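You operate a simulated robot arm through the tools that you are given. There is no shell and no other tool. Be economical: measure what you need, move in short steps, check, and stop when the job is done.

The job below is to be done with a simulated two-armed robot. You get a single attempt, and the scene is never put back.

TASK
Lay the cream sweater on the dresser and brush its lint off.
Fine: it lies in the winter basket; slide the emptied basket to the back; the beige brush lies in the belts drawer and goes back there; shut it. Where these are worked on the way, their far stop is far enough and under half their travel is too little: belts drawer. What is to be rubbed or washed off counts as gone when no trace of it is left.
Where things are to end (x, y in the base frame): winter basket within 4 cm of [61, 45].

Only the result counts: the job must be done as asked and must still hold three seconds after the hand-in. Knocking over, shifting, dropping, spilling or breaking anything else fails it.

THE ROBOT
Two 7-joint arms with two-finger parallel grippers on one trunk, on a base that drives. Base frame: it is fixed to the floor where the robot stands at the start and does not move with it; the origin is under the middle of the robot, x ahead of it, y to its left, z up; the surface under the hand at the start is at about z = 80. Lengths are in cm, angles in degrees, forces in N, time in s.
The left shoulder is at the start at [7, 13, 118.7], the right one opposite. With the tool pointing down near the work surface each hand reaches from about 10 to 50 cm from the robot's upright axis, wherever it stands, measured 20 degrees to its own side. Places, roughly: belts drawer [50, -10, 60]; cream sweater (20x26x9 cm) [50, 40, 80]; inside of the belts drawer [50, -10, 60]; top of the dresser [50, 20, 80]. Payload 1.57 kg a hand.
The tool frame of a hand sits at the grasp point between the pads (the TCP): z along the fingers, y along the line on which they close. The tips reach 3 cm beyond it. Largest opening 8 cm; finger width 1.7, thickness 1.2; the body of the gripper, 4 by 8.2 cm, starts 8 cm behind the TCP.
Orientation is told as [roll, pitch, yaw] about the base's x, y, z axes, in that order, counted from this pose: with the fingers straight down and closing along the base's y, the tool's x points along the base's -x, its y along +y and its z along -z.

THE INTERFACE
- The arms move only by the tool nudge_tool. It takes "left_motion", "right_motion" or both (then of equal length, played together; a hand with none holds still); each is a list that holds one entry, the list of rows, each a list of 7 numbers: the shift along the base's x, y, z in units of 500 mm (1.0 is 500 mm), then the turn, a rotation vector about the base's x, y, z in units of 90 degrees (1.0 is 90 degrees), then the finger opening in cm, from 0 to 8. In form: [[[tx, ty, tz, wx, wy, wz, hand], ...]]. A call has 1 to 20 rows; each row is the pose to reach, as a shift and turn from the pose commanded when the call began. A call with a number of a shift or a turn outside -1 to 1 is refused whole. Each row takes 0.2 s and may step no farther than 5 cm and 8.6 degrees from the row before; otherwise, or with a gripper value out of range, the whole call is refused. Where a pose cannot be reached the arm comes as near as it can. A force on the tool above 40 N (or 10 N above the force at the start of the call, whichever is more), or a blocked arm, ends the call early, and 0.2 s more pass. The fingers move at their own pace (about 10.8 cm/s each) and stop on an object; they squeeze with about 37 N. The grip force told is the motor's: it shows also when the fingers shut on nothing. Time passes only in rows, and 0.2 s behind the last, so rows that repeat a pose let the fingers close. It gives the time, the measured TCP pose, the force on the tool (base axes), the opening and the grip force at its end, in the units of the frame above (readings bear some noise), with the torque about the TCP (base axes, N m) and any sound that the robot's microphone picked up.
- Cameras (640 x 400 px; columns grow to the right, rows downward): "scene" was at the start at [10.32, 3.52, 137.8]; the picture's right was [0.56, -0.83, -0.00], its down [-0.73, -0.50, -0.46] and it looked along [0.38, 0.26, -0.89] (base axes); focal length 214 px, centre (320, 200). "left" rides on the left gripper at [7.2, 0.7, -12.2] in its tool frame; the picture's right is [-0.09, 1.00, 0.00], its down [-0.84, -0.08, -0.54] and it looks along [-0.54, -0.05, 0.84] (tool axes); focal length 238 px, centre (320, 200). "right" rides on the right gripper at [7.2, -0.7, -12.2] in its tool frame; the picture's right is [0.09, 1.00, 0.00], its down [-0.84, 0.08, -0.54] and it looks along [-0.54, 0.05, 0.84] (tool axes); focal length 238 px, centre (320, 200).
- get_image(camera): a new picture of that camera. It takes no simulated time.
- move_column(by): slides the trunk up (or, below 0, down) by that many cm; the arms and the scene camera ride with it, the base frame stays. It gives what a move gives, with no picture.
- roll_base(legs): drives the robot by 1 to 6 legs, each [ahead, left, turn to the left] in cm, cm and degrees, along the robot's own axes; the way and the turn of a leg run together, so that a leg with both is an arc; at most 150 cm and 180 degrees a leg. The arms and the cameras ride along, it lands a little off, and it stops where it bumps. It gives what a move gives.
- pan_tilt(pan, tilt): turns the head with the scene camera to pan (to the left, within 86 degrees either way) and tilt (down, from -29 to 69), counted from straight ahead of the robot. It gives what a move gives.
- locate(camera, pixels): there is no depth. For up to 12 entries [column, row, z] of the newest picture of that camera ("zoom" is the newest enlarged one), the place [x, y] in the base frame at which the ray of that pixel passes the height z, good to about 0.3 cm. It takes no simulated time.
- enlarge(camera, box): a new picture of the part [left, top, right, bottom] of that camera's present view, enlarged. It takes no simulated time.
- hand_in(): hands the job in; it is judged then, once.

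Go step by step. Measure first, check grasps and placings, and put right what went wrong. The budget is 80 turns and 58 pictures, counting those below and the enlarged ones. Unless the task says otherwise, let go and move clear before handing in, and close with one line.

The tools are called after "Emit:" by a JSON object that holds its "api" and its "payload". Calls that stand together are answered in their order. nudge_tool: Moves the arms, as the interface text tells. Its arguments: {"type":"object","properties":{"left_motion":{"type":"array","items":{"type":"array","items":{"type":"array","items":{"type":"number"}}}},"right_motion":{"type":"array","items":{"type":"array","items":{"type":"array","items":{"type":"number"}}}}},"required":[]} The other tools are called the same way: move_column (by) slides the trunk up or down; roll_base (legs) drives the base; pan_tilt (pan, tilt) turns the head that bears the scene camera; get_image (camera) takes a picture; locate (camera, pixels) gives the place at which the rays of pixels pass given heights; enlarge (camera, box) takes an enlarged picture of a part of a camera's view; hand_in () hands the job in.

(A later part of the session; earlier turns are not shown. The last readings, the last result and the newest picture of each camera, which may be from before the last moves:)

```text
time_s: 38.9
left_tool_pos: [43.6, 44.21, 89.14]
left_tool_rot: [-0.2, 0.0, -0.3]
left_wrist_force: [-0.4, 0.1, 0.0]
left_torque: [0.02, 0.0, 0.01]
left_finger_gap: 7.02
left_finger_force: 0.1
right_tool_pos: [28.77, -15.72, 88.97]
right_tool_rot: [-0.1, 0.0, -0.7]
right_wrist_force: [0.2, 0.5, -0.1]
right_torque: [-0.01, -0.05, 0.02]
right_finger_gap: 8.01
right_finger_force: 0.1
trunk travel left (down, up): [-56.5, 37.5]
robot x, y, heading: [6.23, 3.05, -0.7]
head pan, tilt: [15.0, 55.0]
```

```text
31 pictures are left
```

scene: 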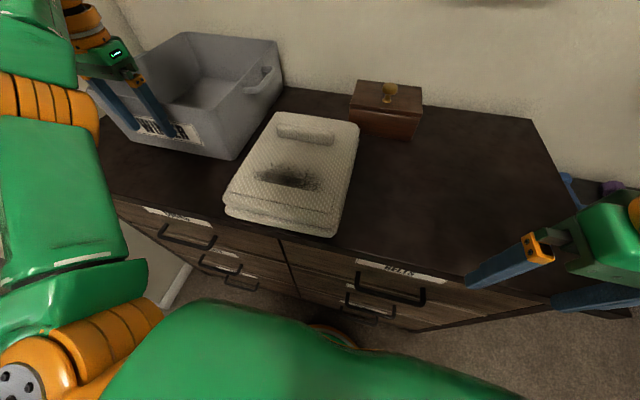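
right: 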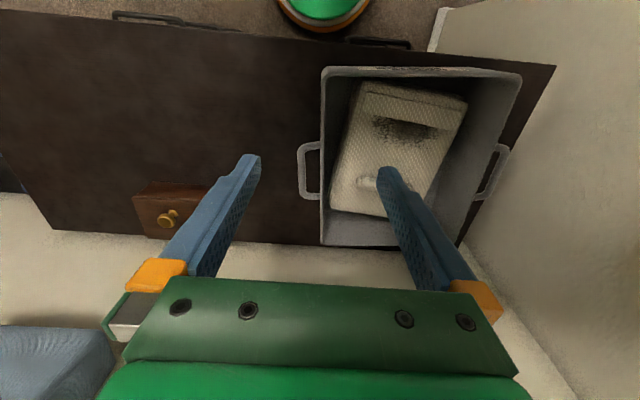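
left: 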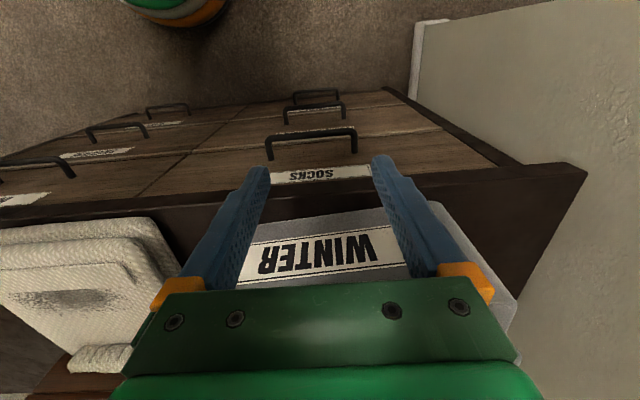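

The basket slid without trouble. I measure its rim corners now.

Emit:
{"api": "locate", "payload": {"camera": "scene", "pixels": [[185, 33, 92.5], [277, 43, 92.5], [233, 102, 92.5], [238, 159, 80], [282, 90, 80]]}}

Emit:
{"api": "get_image", "payload": {"camera": "left"}}

```text
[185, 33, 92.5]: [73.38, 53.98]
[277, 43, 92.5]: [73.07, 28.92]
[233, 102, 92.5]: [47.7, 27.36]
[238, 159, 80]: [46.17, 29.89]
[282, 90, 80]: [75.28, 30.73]
```

```text
30 pictures are left
```

left: 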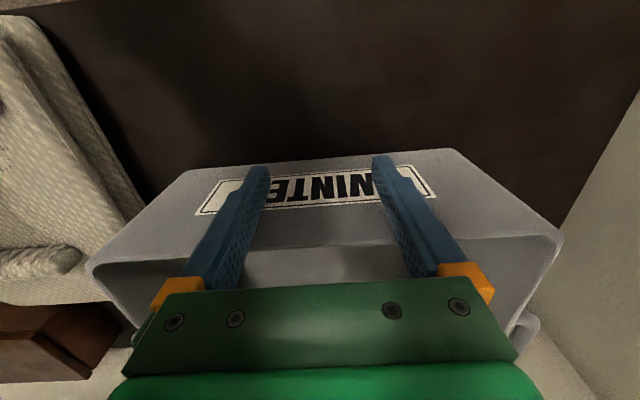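

Emit:
{"api": "locate", "payload": {"camera": "left", "pixels": [[190, 170, 80], [458, 150, 80], [90, 268, 92.5], [562, 236, 92.5], [323, 160, 80], [330, 245, 92.5]]}}

```text
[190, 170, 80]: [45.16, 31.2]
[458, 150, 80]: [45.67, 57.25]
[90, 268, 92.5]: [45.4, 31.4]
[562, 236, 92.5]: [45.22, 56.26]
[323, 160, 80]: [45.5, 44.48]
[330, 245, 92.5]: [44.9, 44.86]
```

The basket's front is square at x≈45.3 and its back at ≈73.2: centre about (59.3, 44.2). I push 1.6 cm more, then back off.

Emit:
{"api": "roll_base", "payload": {"legs": [[1.6, 0, 0]]}}

Emit:
{"api": "roll_base", "payload": {"legs": [[-8, 0, 0]]}}

Emit:
{"api": "move_column", "payload": {"by": 14}}

Emit:
{"api": "get_image", "payload": {"camera": "left"}}

```text
time_s: 39.6
left_tool_pos: [45.08, 44.29, 89.21]
left_tool_rot: [-0.3, 0.1, -0.3]
left_wrist_force: [-1.0, -0.1, -0.7]
left_torque: [0.02, -0.02, 0.0]
left_finger_gap: 7.02
left_finger_force: 0.1
right_tool_pos: [30.35, -15.56, 89.19]
right_tool_rot: [0.1, -0.1, -0.6]
right_wrist_force: [-0.3, 0.7, -0.4]
right_torque: [0.01, -0.02, 0.01]
right_finger_gap: 7.99
right_finger_force: 0.0
trunk travel left (down, up): [-56.5, 37.5]
robot x, y, heading: [7.58, 2.69, -0.7]
head pan, tilt: [15.0, 55.0]
```

```text
time_s: 40.7
left_tool_pos: [37.3, 44.38, 89.07]
left_tool_rot: [-0.3, 0.0, -0.3]
left_wrist_force: [0.3, 1.0, -0.5]
left_torque: [0.04, 0.01, 0.03]
left_finger_gap: 7.02
left_finger_force: 0.1
right_tool_pos: [22.39, -15.52, 89.02]
right_tool_rot: [-0.1, 0.0, -0.6]
right_wrist_force: [-0.1, -0.1, -0.2]
right_torque: [0.0, 0.0, -0.04]
right_finger_gap: 8.01
right_finger_force: 0.1
trunk travel left (down, up): [-56.5, 37.5]
robot x, y, heading: [-0.37, 3.1, -0.6]
head pan, tilt: [15.0, 55.0]
```

```text
time_s: 42.4
left_tool_pos: [37.3, 44.37, 103.11]
left_tool_rot: [-0.2, 0.0, -0.3]
left_wrist_force: [-0.7, 0.1, -0.2]
left_torque: [-0.02, -0.02, 0.01]
left_finger_gap: 7.01
left_finger_force: 0.0
right_tool_pos: [22.42, -15.55, 102.95]
right_tool_rot: [0.0, 0.0, -0.5]
right_wrist_force: [-0.3, 0.8, -0.1]
right_torque: [-0.02, -0.04, -0.01]
right_finger_gap: 8.02
right_finger_force: 0.1
trunk travel left (down, up): [-70.5, 23.5]
robot x, y, heading: [-0.73, 3.07, -0.5]
head pan, tilt: [15.0, 55.0]
```

```text
29 pictures are left
```

left: 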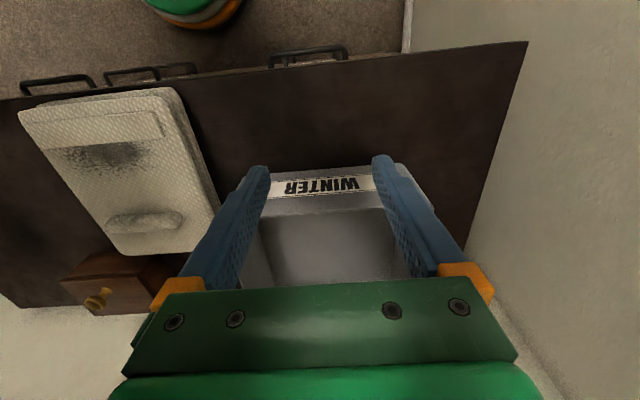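

The basket rests at about (61, 44). Now the belts drawer: I look with the right hand's camera and the scene camera to measure the handle.

Emit:
{"api": "pan_tilt", "payload": {"pan": -15, "tilt": 50}}

Emit:
{"api": "get_image", "payload": {"camera": "right"}}

Emit:
{"api": "get_image", "payload": {"camera": "scene"}}

```text
time_s: 43.3
left_tool_pos: [37.18, 44.36, 103.07]
left_tool_rot: [-0.2, 0.0, -0.3]
left_wrist_force: [-0.1, -0.4, -0.7]
left_torque: [-0.01, 0.02, 0.03]
left_finger_gap: 7.01
left_finger_force: 0.1
right_tool_pos: [22.45, -15.66, 102.92]
right_tool_rot: [0.0, 0.0, -0.6]
right_wrist_force: [-0.1, 1.5, -0.2]
right_torque: [0.0, 0.01, 0.0]
right_finger_gap: 8.0
right_finger_force: 0.0
trunk travel left (down, up): [-70.5, 23.5]
robot x, y, heading: [-0.23, 2.67, -0.7]
head pan, tilt: [-15.0, 50.0]
```

```text
28 pictures are left
```

right: 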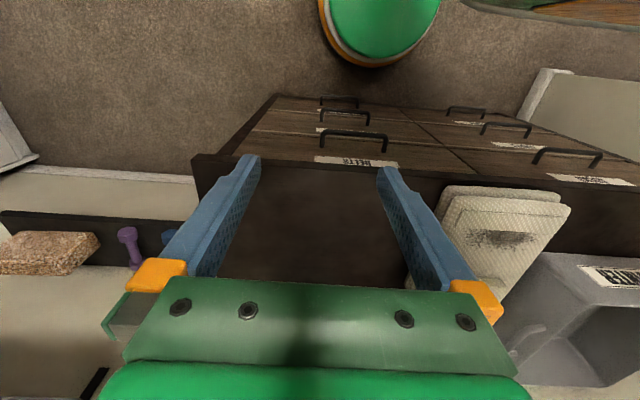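

```text
27 pictures are left
```

scene: 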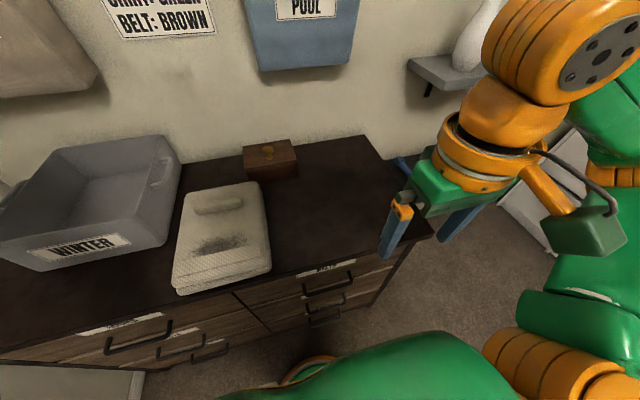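

The belts handle is at (355,135) in the right picture and (330,292) in the scene. I triangulate it.

Emit:
{"api": "locate", "payload": {"camera": "right", "pixels": [[321, 132, 74], [321, 132, 70], [388, 137, 74], [388, 137, 70], [322, 152, 72], [386, 153, 72], [321, 132, 66], [388, 137, 66]]}}

Emit:
{"api": "locate", "payload": {"camera": "scene", "pixels": [[304, 297, 74], [304, 297, 70], [354, 289, 74], [354, 289, 70], [304, 297, 66], [354, 289, 66]]}}

Emit:
{"api": "enlarge", "payload": {"camera": "right", "box": [290, 90, 420, 190]}}

```text
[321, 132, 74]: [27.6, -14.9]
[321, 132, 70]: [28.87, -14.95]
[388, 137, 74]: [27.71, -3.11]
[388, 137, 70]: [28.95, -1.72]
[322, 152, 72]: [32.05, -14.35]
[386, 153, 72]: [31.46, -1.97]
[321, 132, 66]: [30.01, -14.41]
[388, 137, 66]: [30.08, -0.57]
```

```text
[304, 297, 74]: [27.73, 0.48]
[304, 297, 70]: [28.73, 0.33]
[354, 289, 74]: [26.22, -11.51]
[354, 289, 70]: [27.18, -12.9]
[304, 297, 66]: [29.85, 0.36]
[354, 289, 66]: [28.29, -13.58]
```

```text
4.00 times, centred on (355, 140) of right
```

zoom: 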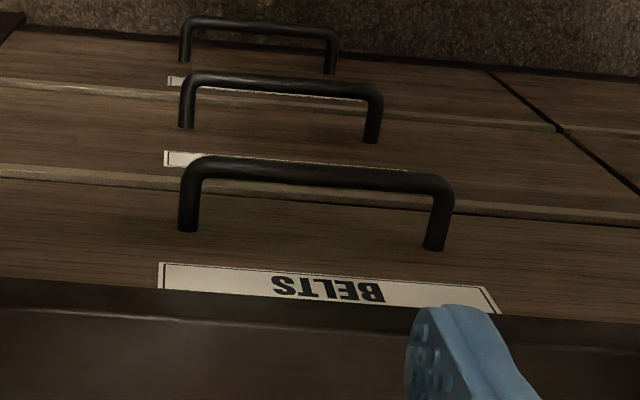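

The handle bar lies at x≈29.8, y -14..0, z≈65.5; the dresser's top overhangs to x=31.8, so I will hook the bar with closed fingers tilted 45° forward. I back off 14 cm, lower the trunk, then tilt the right hand.

Emit:
{"api": "roll_base", "payload": {"legs": [[-14, 0, 0]]}}

Emit:
{"api": "move_column", "payload": {"by": -24}}

Emit:
{"api": "nudge_tool", "payload": {"right_motion": [[[0.03, 0.02, 0, 0, -0.09, 0, 6], [0.06, 0.04, 0, 0, -0.18, 0, 4], [0.09, 0.06, 0, 0, -0.27, 0, 2], [0.12, 0.08, 0, 0, -0.36, 0, 0], [0.15, 0.1, 0, 0, -0.44, 0, 0], [0.18, 0.13, 0, 0, -0.5, 0, 0], [0.2, 0.15, 0, 0, -0.5, 0, 0], [0.2, 0.15, 0, 0, -0.5, 0, 0]]]}}

```text
time_s: 44.6
left_tool_pos: [23.68, 44.58, 103.02]
left_tool_rot: [-0.2, 0.0, -0.5]
left_wrist_force: [0.0, 1.0, -0.1]
left_torque: [-0.02, 0.0, 0.04]
left_finger_gap: 7.03
left_finger_force: 0.0
right_tool_pos: [8.64, -15.55, 102.9]
right_tool_rot: [-0.1, 0.1, -0.7]
right_wrist_force: [0.0, 0.5, 0.4]
right_torque: [0.01, 0.0, -0.02]
right_finger_gap: 7.99
right_finger_force: 0.1
trunk travel left (down, up): [-70.5, 23.5]
robot x, y, heading: [-14.11, 2.89, -0.8]
head pan, tilt: [-15.0, 50.0]
```

```text
time_s: 47.1
left_tool_pos: [23.37, 44.53, 79.2]
left_tool_rot: [-0.2, 0.0, -0.5]
left_wrist_force: [0.4, -0.6, 0.8]
left_torque: [-0.01, -0.03, -0.03]
left_finger_gap: 7.01
left_finger_force: 0.0
right_tool_pos: [8.53, -15.44, 79.13]
right_tool_rot: [0.0, -0.1, -0.9]
right_wrist_force: [-0.3, 0.8, 1.0]
right_torque: [0.01, -0.01, 0.04]
right_finger_gap: 7.99
right_finger_force: 0.1
trunk travel left (down, up): [-46.5, 47.5]
robot x, y, heading: [-13.77, 2.92, -0.8]
head pan, tilt: [-15.0, 50.0]
```

```text
time_s: 48.9
left_tool_pos: [23.45, 44.37, 79.08]
left_tool_rot: [-0.2, -0.1, -0.5]
left_wrist_force: [-0.6, 0.2, -0.4]
left_torque: [0.01, -0.02, 0.03]
left_finger_gap: 6.98
left_finger_force: 0.0
right_tool_pos: [18.59, -7.91, 79.06]
right_tool_rot: [0.7, -44.9, -1.1]
right_wrist_force: [0.5, 0.3, -0.3]
right_torque: [0.02, 0.03, -0.01]
right_finger_gap: 0.0
right_finger_force: 21.4
right hand out of reach, approached as far as the arm can: row 5, 6
trunk travel left (down, up): [-46.5, 47.5]
robot x, y, heading: [-14.39, 3.08, -1.0]
head pan, tilt: [-15.0, 50.0]
```

The tilt works. I look from both cameras to fix the bar and the drawer front.

Emit:
{"api": "get_image", "payload": {"camera": "right"}}

Emit:
{"api": "get_image", "payload": {"camera": "scene"}}

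```text
25 pictures are left
```

right: 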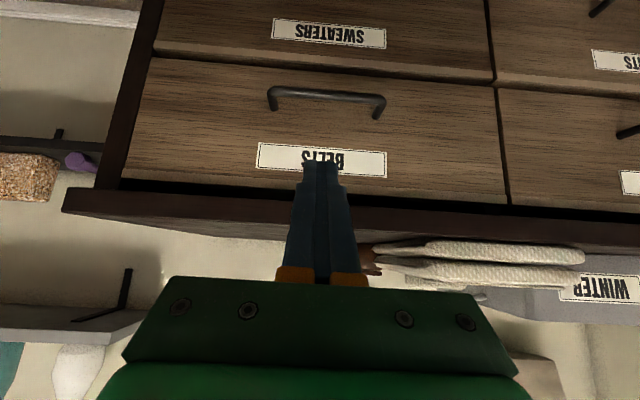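

```text
24 pictures are left
```

scene: 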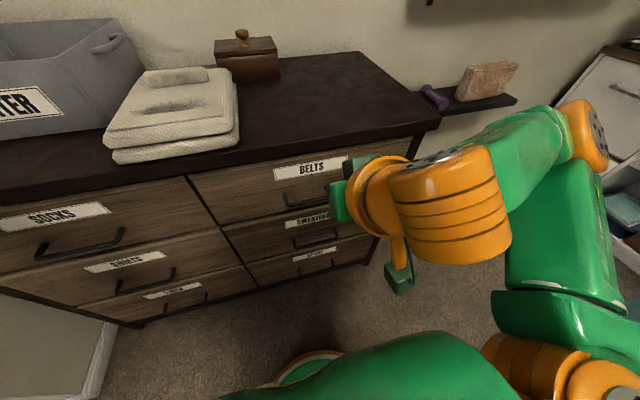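

By both views the bar sits at about (29.4, -7, 65.1) and the drawer front at x≈32.8. I bring the tips to just above the bar's gap and check.

Emit:
{"api": "locate", "payload": {"camera": "right", "pixels": [[270, 92, 65], [384, 99, 65], [270, 108, 65], [377, 118, 65], [327, 97, 65]]}}

Emit:
{"api": "nudge_tool", "payload": {"right_motion": [[[0.05, 0.004, -0.04, 0, 0, 0, 0], [0.11, 0.008, -0.09, 0, 0, 0, 0], [0.16, 0.012, -0.13, 0, 0, 0, 0], [0.21, 0.014, -0.165, 0, 0, 0, 0], [0.21, 0.014, -0.165, 0, 0, 0, 0]]]}}

Emit:
{"api": "get_image", "payload": {"camera": "right"}}

```text
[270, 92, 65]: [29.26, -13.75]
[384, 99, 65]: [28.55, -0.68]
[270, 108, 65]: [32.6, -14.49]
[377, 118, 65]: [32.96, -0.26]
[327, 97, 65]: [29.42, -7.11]
```

```text
time_s: 50.1
left_tool_pos: [23.27, 44.45, 79.23]
left_tool_rot: [-0.2, -0.1, -0.5]
left_wrist_force: [-0.5, 0.0, -0.3]
left_torque: [0.0, 0.02, -0.02]
left_finger_gap: 7.0
left_finger_force: 0.0
right_tool_pos: [29.1, -7.19, 70.73]
right_tool_rot: [0.6, -45.0, -1.0]
right_wrist_force: [0.3, -0.2, 0.6]
right_torque: [0.0, 0.02, 0.01]
right_finger_gap: 0.02
right_finger_force: 21.2
trunk travel left (down, up): [-46.5, 47.5]
robot x, y, heading: [-14.29, 3.51, -0.7]
head pan, tilt: [-15.0, 50.0]
```

```text
23 pictures are left
```

right: 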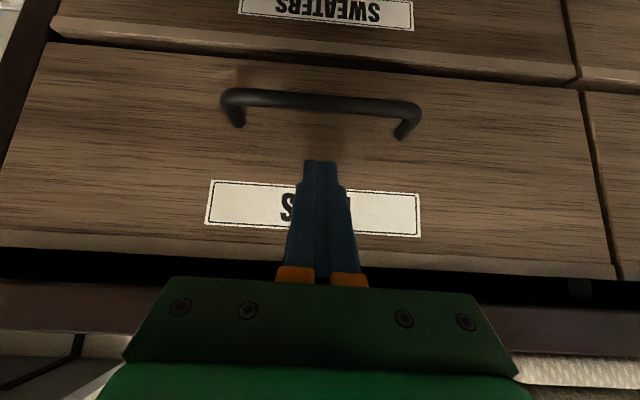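

The tips are above the bar in the middle of the handle. I lower them behind the bar.

Emit:
{"api": "nudge_tool", "payload": {"right_motion": [[[0.012, 0, -0.03, 0, 0, 0, 0], [0.012, 0, -0.055, 0, 0, 0, 0], [0.012, 0, -0.075, 0, 0, 0, 0], [0.012, 0, -0.075, 0, 0, 0, 0]]]}}

Emit:
{"api": "get_image", "payload": {"camera": "right"}}

```text
time_s: 51.1
left_tool_pos: [23.57, 44.44, 79.12]
left_tool_rot: [-0.2, 0.0, -0.5]
left_wrist_force: [-0.5, -0.2, -0.5]
left_torque: [-0.01, 0.02, 0.02]
left_finger_gap: 6.99
left_finger_force: 0.1
right_tool_pos: [29.57, -7.19, 66.89]
right_tool_rot: [0.8, -45.1, -1.2]
right_wrist_force: [-0.1, 0.5, -0.8]
right_torque: [0.03, 0.0, 0.01]
right_finger_gap: 0.0
right_finger_force: 21.4
trunk travel left (down, up): [-46.5, 47.5]
robot x, y, heading: [-13.99, 3.3, -0.8]
head pan, tilt: [-15.0, 50.0]
```

```text
22 pictures are left
```

right: 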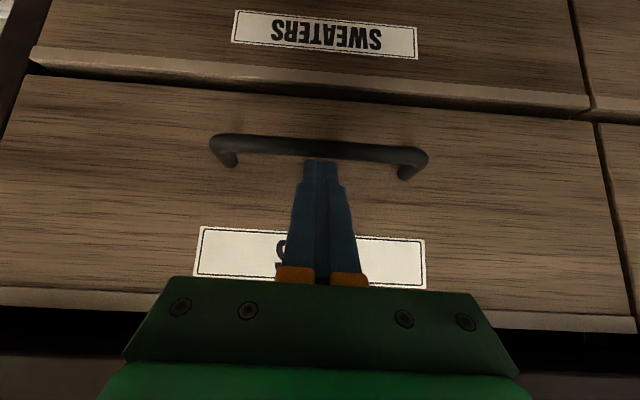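

The tips are at the bar's level; I lower 0.6 cm more for a surer hook, then pull by the arm a little to test.

Emit:
{"api": "nudge_tool", "payload": {"right_motion": [[[0.005, 0, -0.008, 0, 0, 0, 0], [0.005, 0, -0.014, 0, 0, 0, 0], [-0.03, 0, -0.014, 0, 0, 0, 0], [-0.07, 0, -0.014, 0, 0, 0, 0], [-0.11, 0, -0.014, 0, 0, 0, 0], [-0.11, 0, -0.014, 0, 0, 0, 0]]]}}

Emit:
{"api": "get_image", "payload": {"camera": "right"}}

```text
time_s: 52.5
left_tool_pos: [23.44, 44.36, 79.06]
left_tool_rot: [-0.2, 0.1, -0.5]
left_wrist_force: [0.1, 0.1, -0.2]
left_torque: [0.0, -0.02, -0.05]
left_finger_gap: 7.01
left_finger_force: 0.1
right_tool_pos: [24.03, -7.26, 66.25]
right_tool_rot: [0.7, -44.9, -1.1]
right_wrist_force: [-0.3, 0.7, 0.5]
right_torque: [0.02, 0.06, 0.01]
right_finger_gap: 0.01
right_finger_force: 21.6
trunk travel left (down, up): [-46.5, 47.5]
robot x, y, heading: [-14.33, 3.29, -0.7]
head pan, tilt: [-15.0, 50.0]
```

```text
21 pictures are left
```

right: 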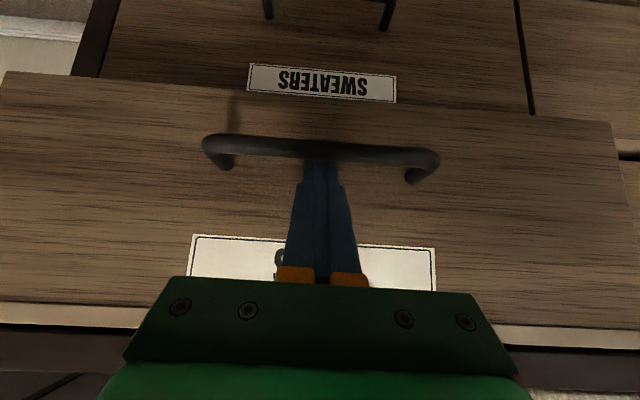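

The drawer comes along. I pull on by backing the base.

Emit:
{"api": "roll_base", "payload": {"legs": [[-16, 0, 0]]}}

Emit:
{"api": "pan_tilt", "payload": {"pan": -8, "tilt": 45}}

Emit:
{"api": "get_image", "payload": {"camera": "scene"}}

```text
time_s: 54.0
left_tool_pos: [7.09, 44.88, 79.1]
left_tool_rot: [-0.1, 0.1, -0.3]
left_wrist_force: [-0.5, 0.6, 0.0]
left_torque: [0.01, -0.02, 0.0]
left_finger_gap: 6.99
left_finger_force: 0.0
right_tool_pos: [7.82, -6.98, 66.28]
right_tool_rot: [0.8, -44.9, -0.9]
right_wrist_force: [0.2, 0.4, 0.4]
right_torque: [0.0, 0.0, -0.01]
right_finger_gap: 0.01
right_finger_force: 21.5
trunk travel left (down, up): [-46.5, 47.5]
robot x, y, heading: [-29.91, 3.19, -0.5]
head pan, tilt: [-15.0, 50.0]
```

```text
time_s: 54.6
left_tool_pos: [7.17, 44.82, 79.15]
left_tool_rot: [-0.2, 0.0, -0.3]
left_wrist_force: [0.3, 0.0, -0.2]
left_torque: [0.01, 0.01, 0.0]
left_finger_gap: 7.01
left_finger_force: 0.1
right_tool_pos: [8.01, -7.01, 66.23]
right_tool_rot: [0.8, -45.1, -1.0]
right_wrist_force: [0.0, 0.2, 0.0]
right_torque: [-0.02, -0.02, 0.0]
right_finger_gap: 0.0
right_finger_force: 21.4
trunk travel left (down, up): [-46.5, 47.5]
robot x, y, heading: [-30.18, 3.36, -0.6]
head pan, tilt: [-8.0, 45.0]
```

```text
20 pictures are left
```

scene: 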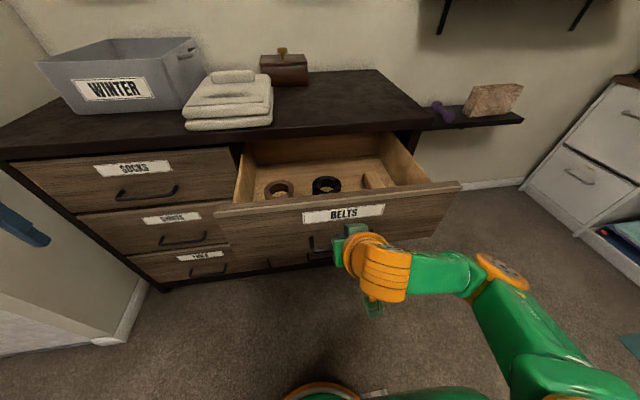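

The drawer is well open; two coiled belts and a beige thing, the brush, at (375,180) show. I enlarge and locate it.

Emit:
{"api": "enlarge", "payload": {"camera": "scene", "box": [220, 130, 470, 250]}}

Emit:
{"api": "locate", "payload": {"camera": "scene", "pixels": [[375, 180, 60], [365, 187, 58], [365, 174, 62], [384, 187, 62], [384, 178, 62], [325, 185, 60], [278, 188, 60], [220, 210, 75], [460, 184, 75]]}}

```text
2.56 times, centred on (345, 190) of scene
```

zoom: 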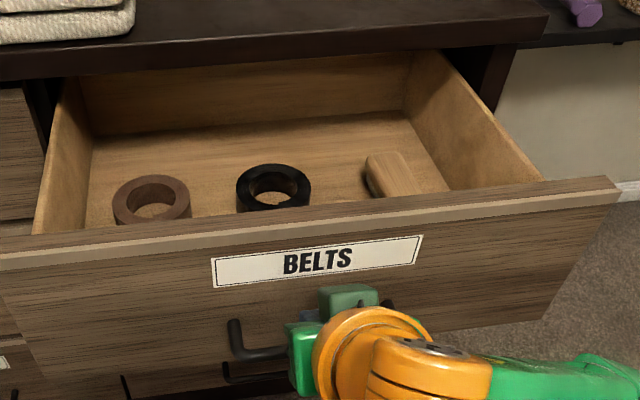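

```text
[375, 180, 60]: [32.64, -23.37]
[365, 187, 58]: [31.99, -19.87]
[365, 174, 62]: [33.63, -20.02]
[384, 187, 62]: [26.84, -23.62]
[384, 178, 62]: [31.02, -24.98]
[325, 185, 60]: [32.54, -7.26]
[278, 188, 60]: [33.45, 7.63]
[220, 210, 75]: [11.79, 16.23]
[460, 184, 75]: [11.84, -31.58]
```

The brush lies at about y=-22, x 24–33, with its far end near the dresser's edge. I try to pull 5 cm further.

Emit:
{"api": "roll_base", "payload": {"legs": [[-6, 0, 0]]}}

Emit:
{"api": "get_image", "payload": {"camera": "scene"}}

```text
time_s: 55.6
left_tool_pos: [1.18, 44.84, 79.19]
left_tool_rot: [-0.2, -0.1, -0.3]
left_wrist_force: [-0.6, -0.4, 0.0]
left_torque: [-0.02, 0.02, -0.03]
left_finger_gap: 7.01
left_finger_force: 0.0
right_tool_pos: [2.01, -6.97, 66.29]
right_tool_rot: [0.9, -45.0, -1.0]
right_wrist_force: [-0.7, 0.5, 0.5]
right_torque: [-0.03, -0.02, 0.02]
right_finger_gap: 0.01
right_finger_force: 21.4
trunk travel left (down, up): [-46.5, 47.5]
robot x, y, heading: [-36.65, 3.34, -0.9]
head pan, tilt: [-8.0, 45.0]
```

```text
18 pictures are left
```

scene: 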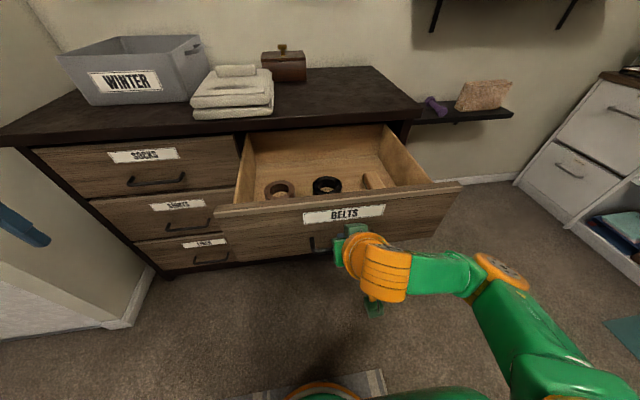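

The drawer followed further (about 27 cm open). I unhook by lifting straight up, and turn the hand upright above.

Emit:
{"api": "nudge_tool", "payload": {"right_motion": [[[0, 0, 0.03, 0, 0, 0, 0], [0, 0, 0.12, 0, 0, 0, 0], [0, 0, 0.21, 0, 0, 0, 0], [0, 0, 0.3, 0, 0, 0, 0], [0, 0, 0.39, 0, 0, 0, 0], [0, -0.03, 0.39, 0, 0.09, 0, 3], [0, -0.06, 0.39, 0, 0.18, 0, 6], [0, -0.1, 0.39, 0, 0.27, 0, 8], [0, -0.14, 0.39, 0, 0.36, 0, 8], [0, -0.18, 0.39, 0, 0.44, 0, 8], [0, -0.2, 0.39, 0, 0.5, 0, 8], [0, -0.2, 0.39, 0, 0.5, 0, 8]]]}}

Emit:
{"api": "roll_base", "payload": {"legs": [[14, -6, 0]]}}

Emit:
{"api": "get_image", "payload": {"camera": "right"}}

```text
time_s: 58.2
left_tool_pos: [1.29, 44.84, 79.16]
left_tool_rot: [-0.3, 0.1, -0.4]
left_wrist_force: [-0.5, 0.2, -0.7]
left_torque: [0.02, -0.02, 0.0]
left_finger_gap: 7.01
left_finger_force: 0.1
right_tool_pos: [1.91, -16.95, 85.87]
right_tool_rot: [0.1, -0.1, -0.6]
right_wrist_force: [0.2, -0.3, -0.4]
right_torque: [0.0, 0.02, 0.01]
right_finger_gap: 7.98
right_finger_force: 0.1
trunk travel left (down, up): [-46.5, 47.5]
robot x, y, heading: [-36.27, 3.32, -0.9]
head pan, tilt: [-8.0, 45.0]
```

```text
time_s: 59.6
left_tool_pos: [15.06, 38.83, 79.07]
left_tool_rot: [-0.1, 0.1, -0.2]
left_wrist_force: [-0.6, 0.4, -0.5]
left_torque: [-0.02, 0.04, 0.04]
left_finger_gap: 6.99
left_finger_force: 0.1
right_tool_pos: [15.92, -22.75, 85.82]
right_tool_rot: [0.1, 0.0, -0.5]
right_wrist_force: [0.9, 0.8, 0.1]
right_torque: [0.03, 0.0, 0.02]
right_finger_gap: 8.01
right_finger_force: 0.0
trunk travel left (down, up): [-46.5, 47.5]
robot x, y, heading: [-22.21, -2.61, -0.4]
head pan, tilt: [-8.0, 45.0]
```

```text
17 pictures are left
```

right: 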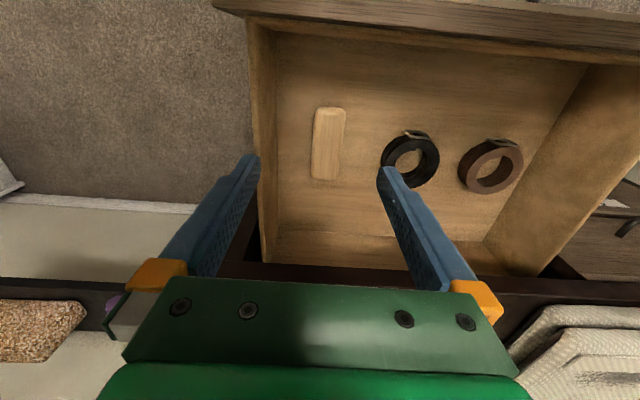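

The brush is seen at (328,143), lying along x. I locate its ends.

Emit:
{"api": "locate", "payload": {"camera": "right", "pixels": [[330, 107, 62], [326, 181, 62], [313, 143, 62], [345, 143, 62], [330, 107, 59], [326, 181, 59], [263, 260, 58], [480, 245, 58], [250, 20, 75]]}}

Emit:
{"api": "enlarge", "payload": {"camera": "right", "box": [250, 70, 450, 220]}}

```text
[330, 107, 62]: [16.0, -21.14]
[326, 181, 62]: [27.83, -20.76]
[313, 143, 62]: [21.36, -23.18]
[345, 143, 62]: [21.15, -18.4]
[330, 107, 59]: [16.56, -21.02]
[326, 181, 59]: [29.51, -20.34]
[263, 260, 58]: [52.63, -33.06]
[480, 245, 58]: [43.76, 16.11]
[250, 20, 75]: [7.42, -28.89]
```

```text
2.67 times, centred on (350, 145) of right
```

zoom: 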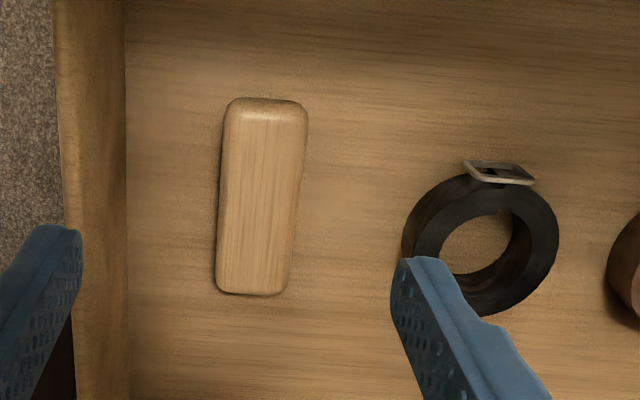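

The brush is a block about 12 × 4.7 cm, centre (21.9, -20.8), top at about z=62. I go over it and down around it.

Emit:
{"api": "nudge_tool", "payload": {"right_motion": [[[0.06, 0.02, 0, 0, 0, 0, 8], [0.12, 0.04, -0.03, 0, 0, 0, 8], [0.12, 0.04, -0.12, 0, 0, 0, 8], [0.12, 0.04, -0.21, 0, 0, 0, 8], [0.12, 0.04, -0.3, 0, 0, 0, 8], [0.12, 0.04, -0.38, 0, 0, 0, 8], [0.12, 0.04, -0.38, 0, 0, 0, 8]]]}}

Emit:
{"api": "get_image", "payload": {"camera": "right"}}

```text
time_s: 61.2
left_tool_pos: [15.03, 38.95, 79.13]
left_tool_rot: [-0.2, 0.1, 0.0]
left_wrist_force: [0.5, -0.3, -0.6]
left_torque: [-0.03, 0.01, 0.01]
left_finger_gap: 7.01
left_finger_force: 0.0
right_tool_pos: [22.26, -20.63, 66.87]
right_tool_rot: [0.2, -0.1, -0.4]
right_wrist_force: [-0.1, 0.2, -0.5]
right_torque: [-0.02, -0.01, 0.03]
right_finger_gap: 7.99
right_finger_force: 0.0
right hand out of reach, approached as far as the arm can: row 2
trunk travel left (down, up): [-46.5, 47.5]
robot x, y, heading: [-22.39, -2.85, -0.5]
head pan, tilt: [-8.0, 45.0]
```

```text
15 pictures are left
```

right: 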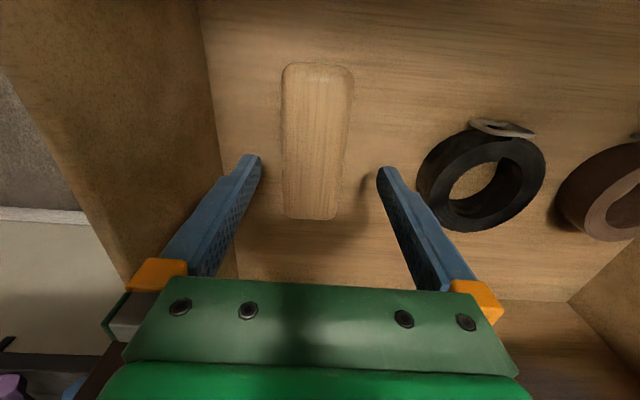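

Emit:
{"api": "locate", "payload": {"camera": "right", "pixels": [[320, 64, 62], [312, 218, 62], [320, 64, 60], [312, 218, 60], [320, 64, 63.5], [312, 218, 63.5], [284, 140, 62], [350, 140, 62]]}}

```text
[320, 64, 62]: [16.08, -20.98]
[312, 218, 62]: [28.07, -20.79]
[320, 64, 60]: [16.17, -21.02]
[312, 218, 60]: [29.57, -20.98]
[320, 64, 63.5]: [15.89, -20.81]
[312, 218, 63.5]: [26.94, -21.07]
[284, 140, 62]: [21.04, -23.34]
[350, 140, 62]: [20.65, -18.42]
```

Top of brush confirmed at z≈62. I descend 3.9 cm, close and lift slightly.

Emit:
{"api": "nudge_tool", "payload": {"right_motion": [[[0, -0.004, -0.04, 0, 0, 0, 8], [0, -0.004, -0.078, 0, 0, 0, 8], [0, -0.004, -0.078, 0, 0, 0, 4], [0, -0.004, -0.078, 0, 0, 0, 1], [0, -0.004, -0.078, 0, 0, 0, 0], [0, -0.004, -0.078, 0, 0, 0, 0], [0, -0.004, 0.0, 0, 0, 0, 0], [0, -0.004, 0.08, 0, 0, 0, 0]]]}}

Emit:
{"api": "get_image", "payload": {"camera": "right"}}

```text
time_s: 63.0
left_tool_pos: [15.07, 38.89, 79.04]
left_tool_rot: [-0.1, 0.0, -0.1]
left_wrist_force: [0.3, -0.3, -0.4]
left_torque: [0.03, 0.0, 0.02]
left_finger_gap: 7.01
left_finger_force: 0.2
right_tool_pos: [22.1, -21.04, 70.73]
right_tool_rot: [0.1, 0.1, -0.4]
right_wrist_force: [-0.2, 0.9, -0.5]
right_torque: [0.02, -0.01, 0.04]
right_finger_gap: 4.56
right_finger_force: 37.1
trunk travel left (down, up): [-46.5, 47.5]
robot x, y, heading: [-22.39, -2.73, -0.5]
head pan, tilt: [-8.0, 45.0]
```

```text
14 pictures are left
```

right: 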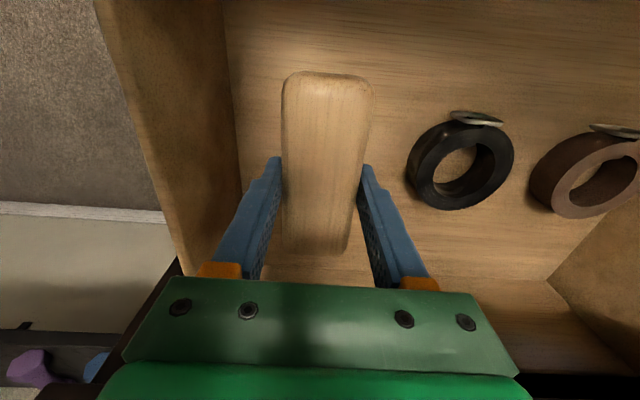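

The brush is held (gap 4.6). I raise the trunk 25 cm and draw the left hand inward, away from the side wall.

Emit:
{"api": "move_column", "payload": {"by": 25}}

Emit:
{"api": "nudge_tool", "payload": {"left_motion": [[[0, -0.06, 0, 0, 0, 0, 7], [0, -0.12, 0, 0, 0, 0, 7], [0, -0.18, 0, 0, 0, 0, 7], [0, -0.24, 0, 0, 0, 0, 7], [0, -0.3, 0, 0, 0, 0, 7], [0, -0.36, 0, 0, 0, 0, 7], [0, -0.4, 0, 0, 0, 0, 7]]]}}

Emit:
{"api": "roll_base", "payload": {"legs": [[0, 38, 0]]}}

Emit:
{"api": "pan_tilt", "payload": {"pan": -15, "tilt": 55}}

Emit:
{"api": "get_image", "payload": {"camera": "scene"}}

```text
time_s: 65.6
left_tool_pos: [15.05, 38.88, 104.14]
left_tool_rot: [-0.2, -0.1, 0.0]
left_wrist_force: [-0.6, 0.8, 0.5]
left_torque: [0.04, 0.0, 0.01]
left_finger_gap: 6.99
left_finger_force: 0.0
right_tool_pos: [22.01, -21.05, 95.47]
right_tool_rot: [0.1, 0.0, -0.5]
right_wrist_force: [0.4, -0.1, -0.9]
right_torque: [0.0, -0.01, -0.01]
right_finger_gap: 4.55
right_finger_force: 37.1
trunk travel left (down, up): [-71.5, 22.5]
robot x, y, heading: [-22.06, -2.76, -0.1]
head pan, tilt: [-8.0, 45.0]
```

```text
time_s: 67.2
left_tool_pos: [22.1, 21.57, 105.13]
left_tool_rot: [0.0, 0.2, -0.2]
left_wrist_force: [0.1, 0.8, 0.2]
left_torque: [-0.01, 0.01, -0.02]
left_finger_gap: 6.99
left_finger_force: 0.0
left hand out of reach, approached as far as the arm can: row 1, 2, 3, 4, 5, 6, 7
right_tool_pos: [22.15, -21.07, 95.55]
right_tool_rot: [0.2, 0.0, -0.6]
right_wrist_force: [0.5, 0.1, -2.3]
right_torque: [-0.01, 0.0, 0.0]
right_finger_gap: 4.54
right_finger_force: 37.0
trunk travel left (down, up): [-71.5, 22.5]
robot x, y, heading: [-22.04, -2.62, -0.2]
head pan, tilt: [-8.0, 45.0]
```

```text
time_s: 69.6
left_tool_pos: [22.33, 60.86, 105.0]
left_tool_rot: [-0.1, 0.1, 0.0]
left_wrist_force: [0.1, 0.7, 0.2]
left_torque: [-0.01, 0.0, 0.01]
left_finger_gap: 6.99
left_finger_force: 0.1
right_tool_pos: [22.42, 18.04, 95.59]
right_tool_rot: [0.2, 0.1, -0.3]
right_wrist_force: [0.1, 1.1, -1.8]
right_torque: [-0.01, 0.01, 0.0]
right_finger_gap: 4.55
right_finger_force: 36.9
trunk travel left (down, up): [-71.5, 22.5]
robot x, y, heading: [-22.05, 35.91, -0.3]
head pan, tilt: [-8.0, 45.0]
```

```text
time_s: 70.3
left_tool_pos: [22.3, 60.83, 104.89]
left_tool_rot: [-0.2, 0.1, 0.1]
left_wrist_force: [0.3, 0.3, 0.0]
left_torque: [-0.03, 0.0, 0.05]
left_finger_gap: 6.98
left_finger_force: 0.1
right_tool_pos: [22.39, 18.19, 95.56]
right_tool_rot: [0.1, 0.0, -0.3]
right_wrist_force: [-0.2, 0.2, -0.9]
right_torque: [0.01, 0.0, 0.05]
right_finger_gap: 4.55
right_finger_force: 36.7
trunk travel left (down, up): [-71.5, 22.5]
robot x, y, heading: [-22.06, 36.22, -0.5]
head pan, tilt: [-15.0, 55.0]
```

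```text
13 pictures are left
```

scene: 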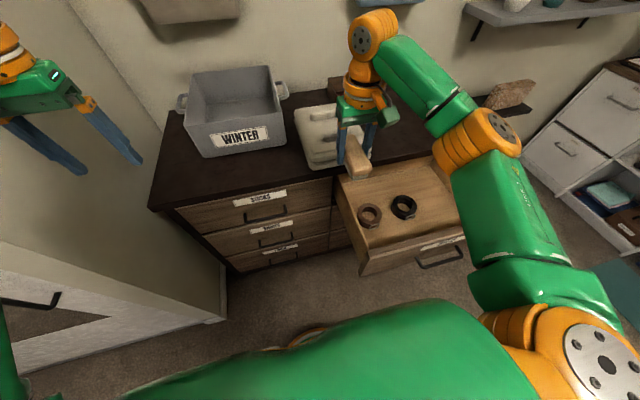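

The brush is up in hand and clear. By my earlier left picture the lint covers about x 37–43.5, y 8–22. I drive 20 cm ahead so the brush is above it at x≈42.4.

Emit:
{"api": "roll_base", "payload": {"legs": [[20, 0, 0]]}}

Emit:
{"api": "get_image", "payload": {"camera": "scene"}}

```text
time_s: 71.9
left_tool_pos: [41.86, 60.69, 105.2]
left_tool_rot: [-0.2, 0.0, 0.0]
left_wrist_force: [-0.9, -0.1, 0.1]
left_torque: [-0.02, -0.01, 0.03]
left_finger_gap: 6.98
left_finger_force: 0.1
right_tool_pos: [41.95, 18.05, 95.72]
right_tool_rot: [0.1, -0.1, -0.3]
right_wrist_force: [0.9, -1.2, -1.2]
right_torque: [0.0, -0.02, 0.02]
right_finger_gap: 4.56
right_finger_force: 37.2
trunk travel left (down, up): [-71.5, 22.5]
robot x, y, heading: [-2.37, 36.57, -0.3]
head pan, tilt: [-15.0, 55.0]
```

```text
12 pictures are left
```

scene: 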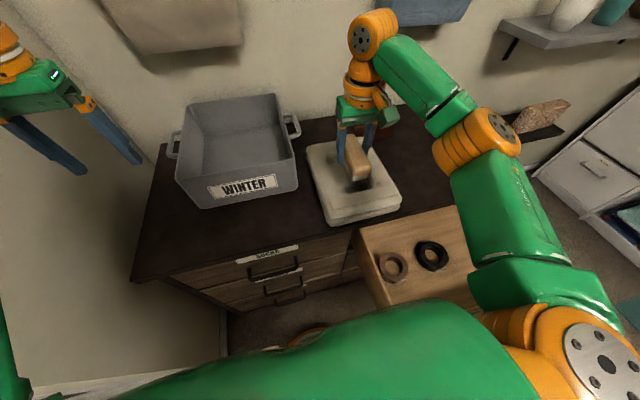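

I move to the right edge of the lint (y≈9) and lower gently to touch.

Emit:
{"api": "nudge_tool", "payload": {"right_motion": [[[0.004, -0.06, 0, 0, 0, 0, 0], [0.008, -0.12, 0, 0, 0, 0, 0], [0.008, -0.18, -0.02, 0, 0, 0, 0], [0.008, -0.18, -0.06, 0, 0, 0, 0], [0.008, -0.18, -0.09, 0, 0, 0, 0], [0.008, -0.18, -0.1, 0, 0, 0, 0], [0.008, -0.18, -0.11, 0, 0, 0, 0]]]}}

Emit:
{"api": "get_image", "payload": {"camera": "right"}}

```text
time_s: 73.5
left_tool_pos: [42.02, 60.61, 105.09]
left_tool_rot: [-0.2, 0.1, -0.1]
left_wrist_force: [-0.6, -0.3, -0.5]
left_torque: [-0.02, 0.0, 0.0]
left_finger_gap: 6.98
left_finger_force: 0.0
right_tool_pos: [42.53, 8.88, 89.95]
right_tool_rot: [0.0, 0.0, -0.4]
right_wrist_force: [0.9, -0.8, -1.7]
right_torque: [0.01, -0.03, -0.01]
right_finger_gap: 4.54
right_finger_force: 37.0
trunk travel left (down, up): [-71.5, 22.5]
robot x, y, heading: [-2.36, 36.04, -0.3]
head pan, tilt: [-15.0, 55.0]
```

```text
11 pictures are left
```

right: 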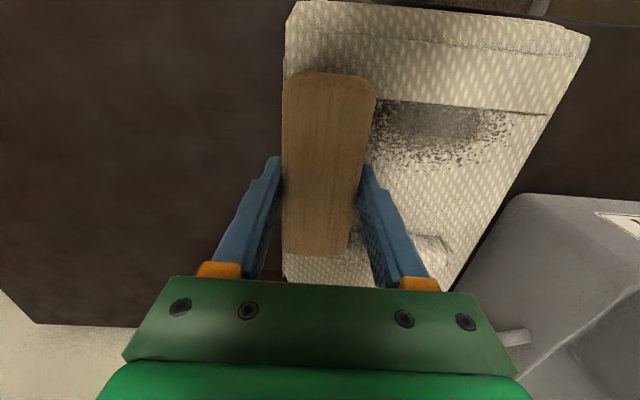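

The lint is seen at (375–510, 103–165) next to the brush; no contact yet. I locate its limits, then lower further.

Emit:
{"api": "locate", "payload": {"camera": "right", "pixels": [[376, 102, 85.3], [376, 165, 85.3], [510, 115, 85.3], [500, 150, 85.3], [430, 175, 85.3], [548, 115, 85.3], [590, 38, 85.3], [415, 238, 86], [287, 60, 85.3]]}}

Emit:
{"api": "nudge_tool", "payload": {"right_motion": [[[0, 0, -0.01, 0, 0, 0, 0], [0, 0, -0.02, 0, 0, 0, 0], [0, 0, -0.02, 0, 0, 0, 0]]]}}

```text
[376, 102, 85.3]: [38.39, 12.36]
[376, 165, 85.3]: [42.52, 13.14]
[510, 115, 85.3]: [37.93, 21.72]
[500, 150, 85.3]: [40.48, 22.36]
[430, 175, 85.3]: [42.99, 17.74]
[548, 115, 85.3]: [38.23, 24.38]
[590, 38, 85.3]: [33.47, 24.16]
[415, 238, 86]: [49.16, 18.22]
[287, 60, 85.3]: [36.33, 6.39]
```

```text
time_s: 74.3
left_tool_pos: [41.93, 60.6, 105.1]
left_tool_rot: [-0.2, 0.1, 0.0]
left_wrist_force: [-0.2, -0.2, 0.6]
left_torque: [0.04, -0.01, 0.0]
left_finger_gap: 6.99
left_finger_force: 0.0
right_tool_pos: [42.53, 8.91, 89.12]
right_tool_rot: [0.1, -0.2, -0.3]
right_wrist_force: [4.2, -2.5, 9.6]
right_torque: [-0.15, 0.49, 0.17]
right_finger_gap: 4.54
right_finger_force: 36.2
trunk travel left (down, up): [-71.5, 22.5]
robot x, y, heading: [-2.43, 36.27, -0.4]
head pan, tilt: [-15.0, 55.0]
```

The brush touches now (about 11 N). I make a first stroke along y to 23 and back to see the effect.

Emit:
{"api": "nudge_tool", "payload": {"right_motion": [[[0, 0.04, 0, 0, 0, 0, 0], [0, 0.08, 0, 0, 0, 0, 0], [0, 0.12, 0, 0, 0, 0, 0], [0, 0.16, 0, 0, 0, 0, 0], [0, 0.2, 0, 0, 0, 0, 0], [0, 0.24, 0, 0, 0, 0, 0], [0, 0.28, 0, 0, 0, 0, 0], [0, 0.24, 0, 0, 0, 0, 0], [0, 0.2, 0, 0, 0, 0, 0], [0, 0.16, 0, 0, 0, 0, 0], [0, 0.12, 0, 0, 0, 0, 0], [0, 0.08, 0, 0, 0, 0, 0], [0, 0.04, 0, 0, 0, 0, 0], [0, 0, 0, 0, 0, 0, 0]]]}}

Emit:
{"api": "get_image", "payload": {"camera": "right"}}

```text
time_s: 77.3
left_tool_pos: [41.93, 60.72, 105.13]
left_tool_rot: [-0.1, 0.1, 0.0]
left_wrist_force: [-0.2, -0.2, -0.3]
left_torque: [-0.04, -0.02, 0.01]
left_finger_gap: 7.0
left_finger_force: 0.1
right_tool_pos: [42.53, 8.99, 88.99]
right_tool_rot: [0.1, 0.0, -0.3]
right_wrist_force: [-1.1, 1.7, 1.4]
right_torque: [-0.02, -0.04, 0.0]
right_finger_gap: 4.55
right_finger_force: 37.1
trunk travel left (down, up): [-71.5, 22.5]
robot x, y, heading: [-2.15, 35.76, -0.2]
head pan, tilt: [-15.0, 55.0]
```

```text
10 pictures are left
```

right: 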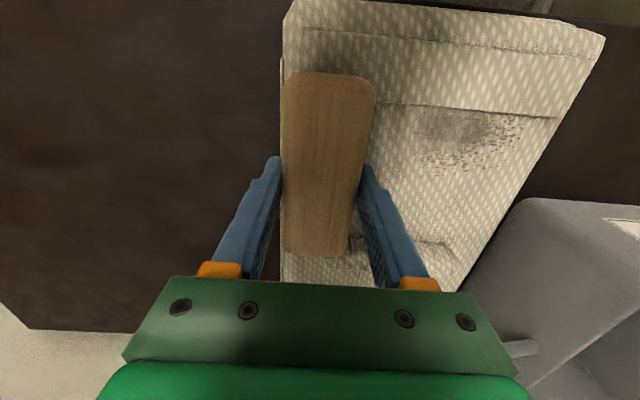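

The brushing works: only fainter traces at (415–525, 110–170) are left. I press slightly more and stroke again over y 13–24.

Emit:
{"api": "nudge_tool", "payload": {"right_motion": [[[0, 0.06, -0.002, 0, 0, 0, 0], [0, 0.1, -0.004, 0, 0, 0, 0], [0, 0.14, -0.006, 0, 0, 0, 0], [0, 0.18, -0.006, 0, 0, 0, 0], [0, 0.22, -0.006, 0, 0, 0, 0], [0, 0.26, -0.006, 0, 0, 0, 0], [0, 0.3, -0.006, 0, 0, 0, 0], [0, 0.26, -0.006, 0, 0, 0, 0], [0, 0.22, -0.006, 0, 0, 0, 0], [0, 0.18, -0.006, 0, 0, 0, 0], [0, 0.14, -0.006, 0, 0, 0, 0], [0, 0.18, -0.006, 0, 0, 0, 0], [0, 0.22, -0.006, 0, 0, 0, 0], [0, 0.26, -0.006, 0, 0, 0, 0], [0, 0.3, -0.006, 0, 0, 0, 0], [0, 0.24, -0.006, 0, 0, 0, 0], [0, 0.18, -0.006, 0, 0, 0, 0], [0, 0.12, -0.006, 0, 0, 0, 0], [0, 0.06, -0.006, 0, 0, 0, 0], [0, 0, -0.004, 0, 0, 0, 0]]]}}

Emit:
{"api": "get_image", "payload": {"camera": "right"}}

```text
time_s: 78.7
left_tool_pos: [41.42, 60.49, 105.21]
left_tool_rot: [-0.1, -0.3, -0.2]
left_wrist_force: [0.6, -0.5, -0.2]
left_torque: [-0.02, 0.04, 0.0]
left_finger_gap: 7.01
left_finger_force: 0.0
right_tool_pos: [41.84, 21.33, 89.01]
right_tool_rot: [0.0, -0.3, -0.7]
right_wrist_force: [-6.9, -7.6, 20.0]
right_torque: [0.1, 0.07, 0.04]
right_finger_gap: 4.55
right_finger_force: 37.3
trunk travel left (down, up): [-71.5, 22.5]
robot x, y, heading: [-2.61, 36.39, -0.4]
head pan, tilt: [-15.0, 55.0]
stopped in row 7 (right hand): the force on the tool passed its limit at 41 N (the readings are from after the stop); the commanded pose is now the measured one
```

```text
9 pictures are left
```

right: 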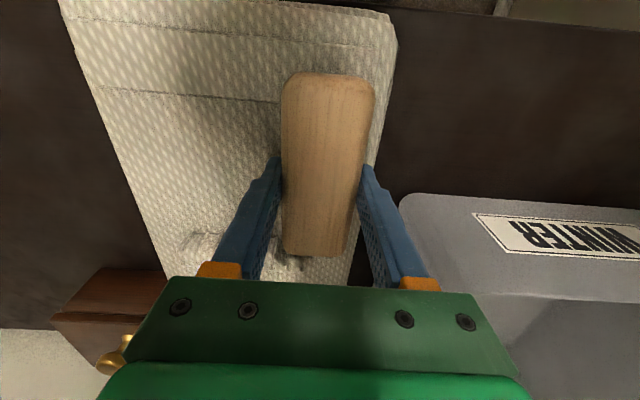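

The force limit stopped it, but the swept part is nearly clean. I ease 0.2 cm and stroke back and forth again.

Emit:
{"api": "nudge_tool", "payload": {"right_motion": [[[0, 0, 0.004, 0, 0, 0, 0], [0, -0.04, 0.003, 0, 0, 0, 0], [0, -0.08, 0.003, 0, 0, 0, 0], [0, -0.12, 0.003, 0, 0, 0, 0], [0, -0.16, 0.003, 0, 0, 0, 0], [0, -0.12, 0.003, 0, 0, 0, 0], [0, -0.08, 0.003, 0, 0, 0, 0], [0, -0.04, 0.003, 0, 0, 0, 0], [0, 0, 0.003, 0, 0, 0, 0], [0, 0.02, 0.003, 0, 0, 0, 0], [0, -0.02, 0.003, 0, 0, 0, 0], [0, -0.06, 0.003, 0, 0, 0, 0], [0, -0.1, 0.003, 0, 0, 0, 0], [0, -0.14, 0.003, 0, 0, 0, 0], [0, -0.18, 0.003, 0, 0, 0, 0], [0, -0.22, 0.003, 0, 0, 0, 0], [0, -0.26, 0.003, 0, 0, 0, 0], [0, -0.26, 0.06, 0, 0, 0, 0], [0, -0.34, 0.08, 0, 0, 0, 0], [0, -0.42, 0.08, 0, 0, 0, 0]]]}}

Emit:
{"api": "get_image", "payload": {"camera": "right"}}

```text
time_s: 82.9
left_tool_pos: [41.84, 60.37, 105.04]
left_tool_rot: [-0.2, 0.2, 0.0]
left_wrist_force: [-0.9, -0.4, -0.9]
left_torque: [-0.02, 0.0, -0.03]
left_finger_gap: 6.99
left_finger_force: 0.0
right_tool_pos: [42.5, 0.13, 92.56]
right_tool_rot: [0.0, -0.2, -0.4]
right_wrist_force: [0.2, 0.7, -1.2]
right_torque: [0.02, 0.03, 0.01]
right_finger_gap: 4.55
right_finger_force: 36.8
trunk travel left (down, up): [-71.5, 22.5]
robot x, y, heading: [-2.34, 36.08, -0.4]
head pan, tilt: [-15.0, 55.0]
```

```text
8 pictures are left
```

right: 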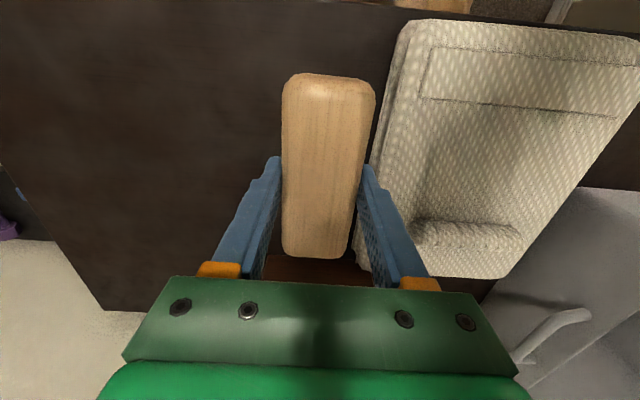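

The patch looks clean; I check it enlarged.

Emit:
{"api": "enlarge", "payload": {"camera": "right", "box": [380, 10, 640, 230]}}

```text
1.82 times, centred on (510, 120) of right
```

zoom: 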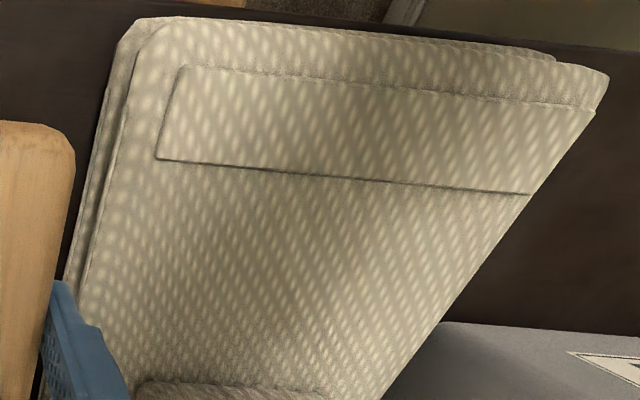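

The sweater is clean. I now take the brush back: drive back, bring the hand inward again, drive right over the drawer.

Emit:
{"api": "roll_base", "payload": {"legs": [[-20.3, 0, 0]]}}

Emit:
{"api": "nudge_tool", "payload": {"right_motion": [[[0, 0.06, 0.02, 0, 0, 0, 0], [0, 0.12, 0.04, 0, 0, 0, 0], [0, 0.18, 0.06, 0, 0, 0, 0], [0, 0.24, 0.06, 0, 0, 0, 0], [0, 0.3, 0.06, 0, 0, 0, 0], [0, 0.358, 0.06, 0, 0, 0, 0], [0, 0.358, 0.06, 0, 0, 0, 0]]]}}

Emit:
{"api": "roll_base", "payload": {"legs": [[0, -39, 0]]}}

Emit:
{"api": "get_image", "payload": {"camera": "right"}}

```text
time_s: 84.5
left_tool_pos: [21.73, 60.81, 105.04]
left_tool_rot: [-0.3, 0.2, 0.1]
left_wrist_force: [0.9, 0.9, 0.0]
left_torque: [0.0, 0.05, 0.01]
left_finger_gap: 6.99
left_finger_force: 0.1
right_tool_pos: [22.3, 0.47, 92.59]
right_tool_rot: [0.1, -0.1, -0.4]
right_wrist_force: [0.0, -0.4, -1.3]
right_torque: [0.01, -0.01, -0.03]
right_finger_gap: 4.53
right_finger_force: 37.0
trunk travel left (down, up): [-71.5, 22.5]
robot x, y, heading: [-22.72, 36.43, -0.1]
head pan, tilt: [-15.0, 55.0]
```

```text
time_s: 86.2
left_tool_pos: [21.61, 60.69, 104.98]
left_tool_rot: [-0.2, 0.0, 0.2]
left_wrist_force: [0.1, -0.6, -0.2]
left_torque: [0.02, -0.04, -0.01]
left_finger_gap: 7.0
left_finger_force: 0.1
right_tool_pos: [22.18, 18.5, 95.58]
right_tool_rot: [0.1, -0.1, -0.3]
right_wrist_force: [-0.2, -0.2, -1.1]
right_torque: [0.01, -0.01, 0.01]
right_finger_gap: 4.52
right_finger_force: 36.8
trunk travel left (down, up): [-71.5, 22.5]
robot x, y, heading: [-23.04, 36.48, -0.3]
head pan, tilt: [-15.0, 55.0]
```

```text
time_s: 88.6
left_tool_pos: [21.38, 22.17, 105.11]
left_tool_rot: [-0.3, 0.1, 0.5]
left_wrist_force: [0.2, 0.2, 0.3]
left_torque: [0.03, 0.0, 0.02]
left_finger_gap: 7.0
left_finger_force: 0.0
right_tool_pos: [22.14, -20.11, 95.75]
right_tool_rot: [0.0, -0.1, 0.1]
right_wrist_force: [0.1, 0.6, -1.6]
right_torque: [-0.02, 0.01, 0.02]
right_finger_gap: 4.54
right_finger_force: 37.0
trunk travel left (down, up): [-71.5, 22.5]
robot x, y, heading: [-22.61, -2.6, 0.3]
head pan, tilt: [-15.0, 55.0]
```

```text
6 pictures are left
```

right: 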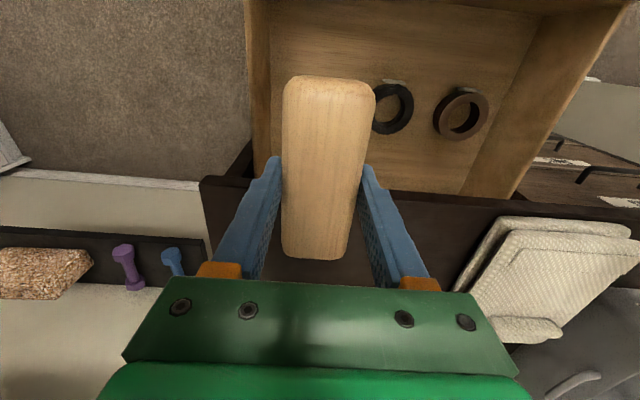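

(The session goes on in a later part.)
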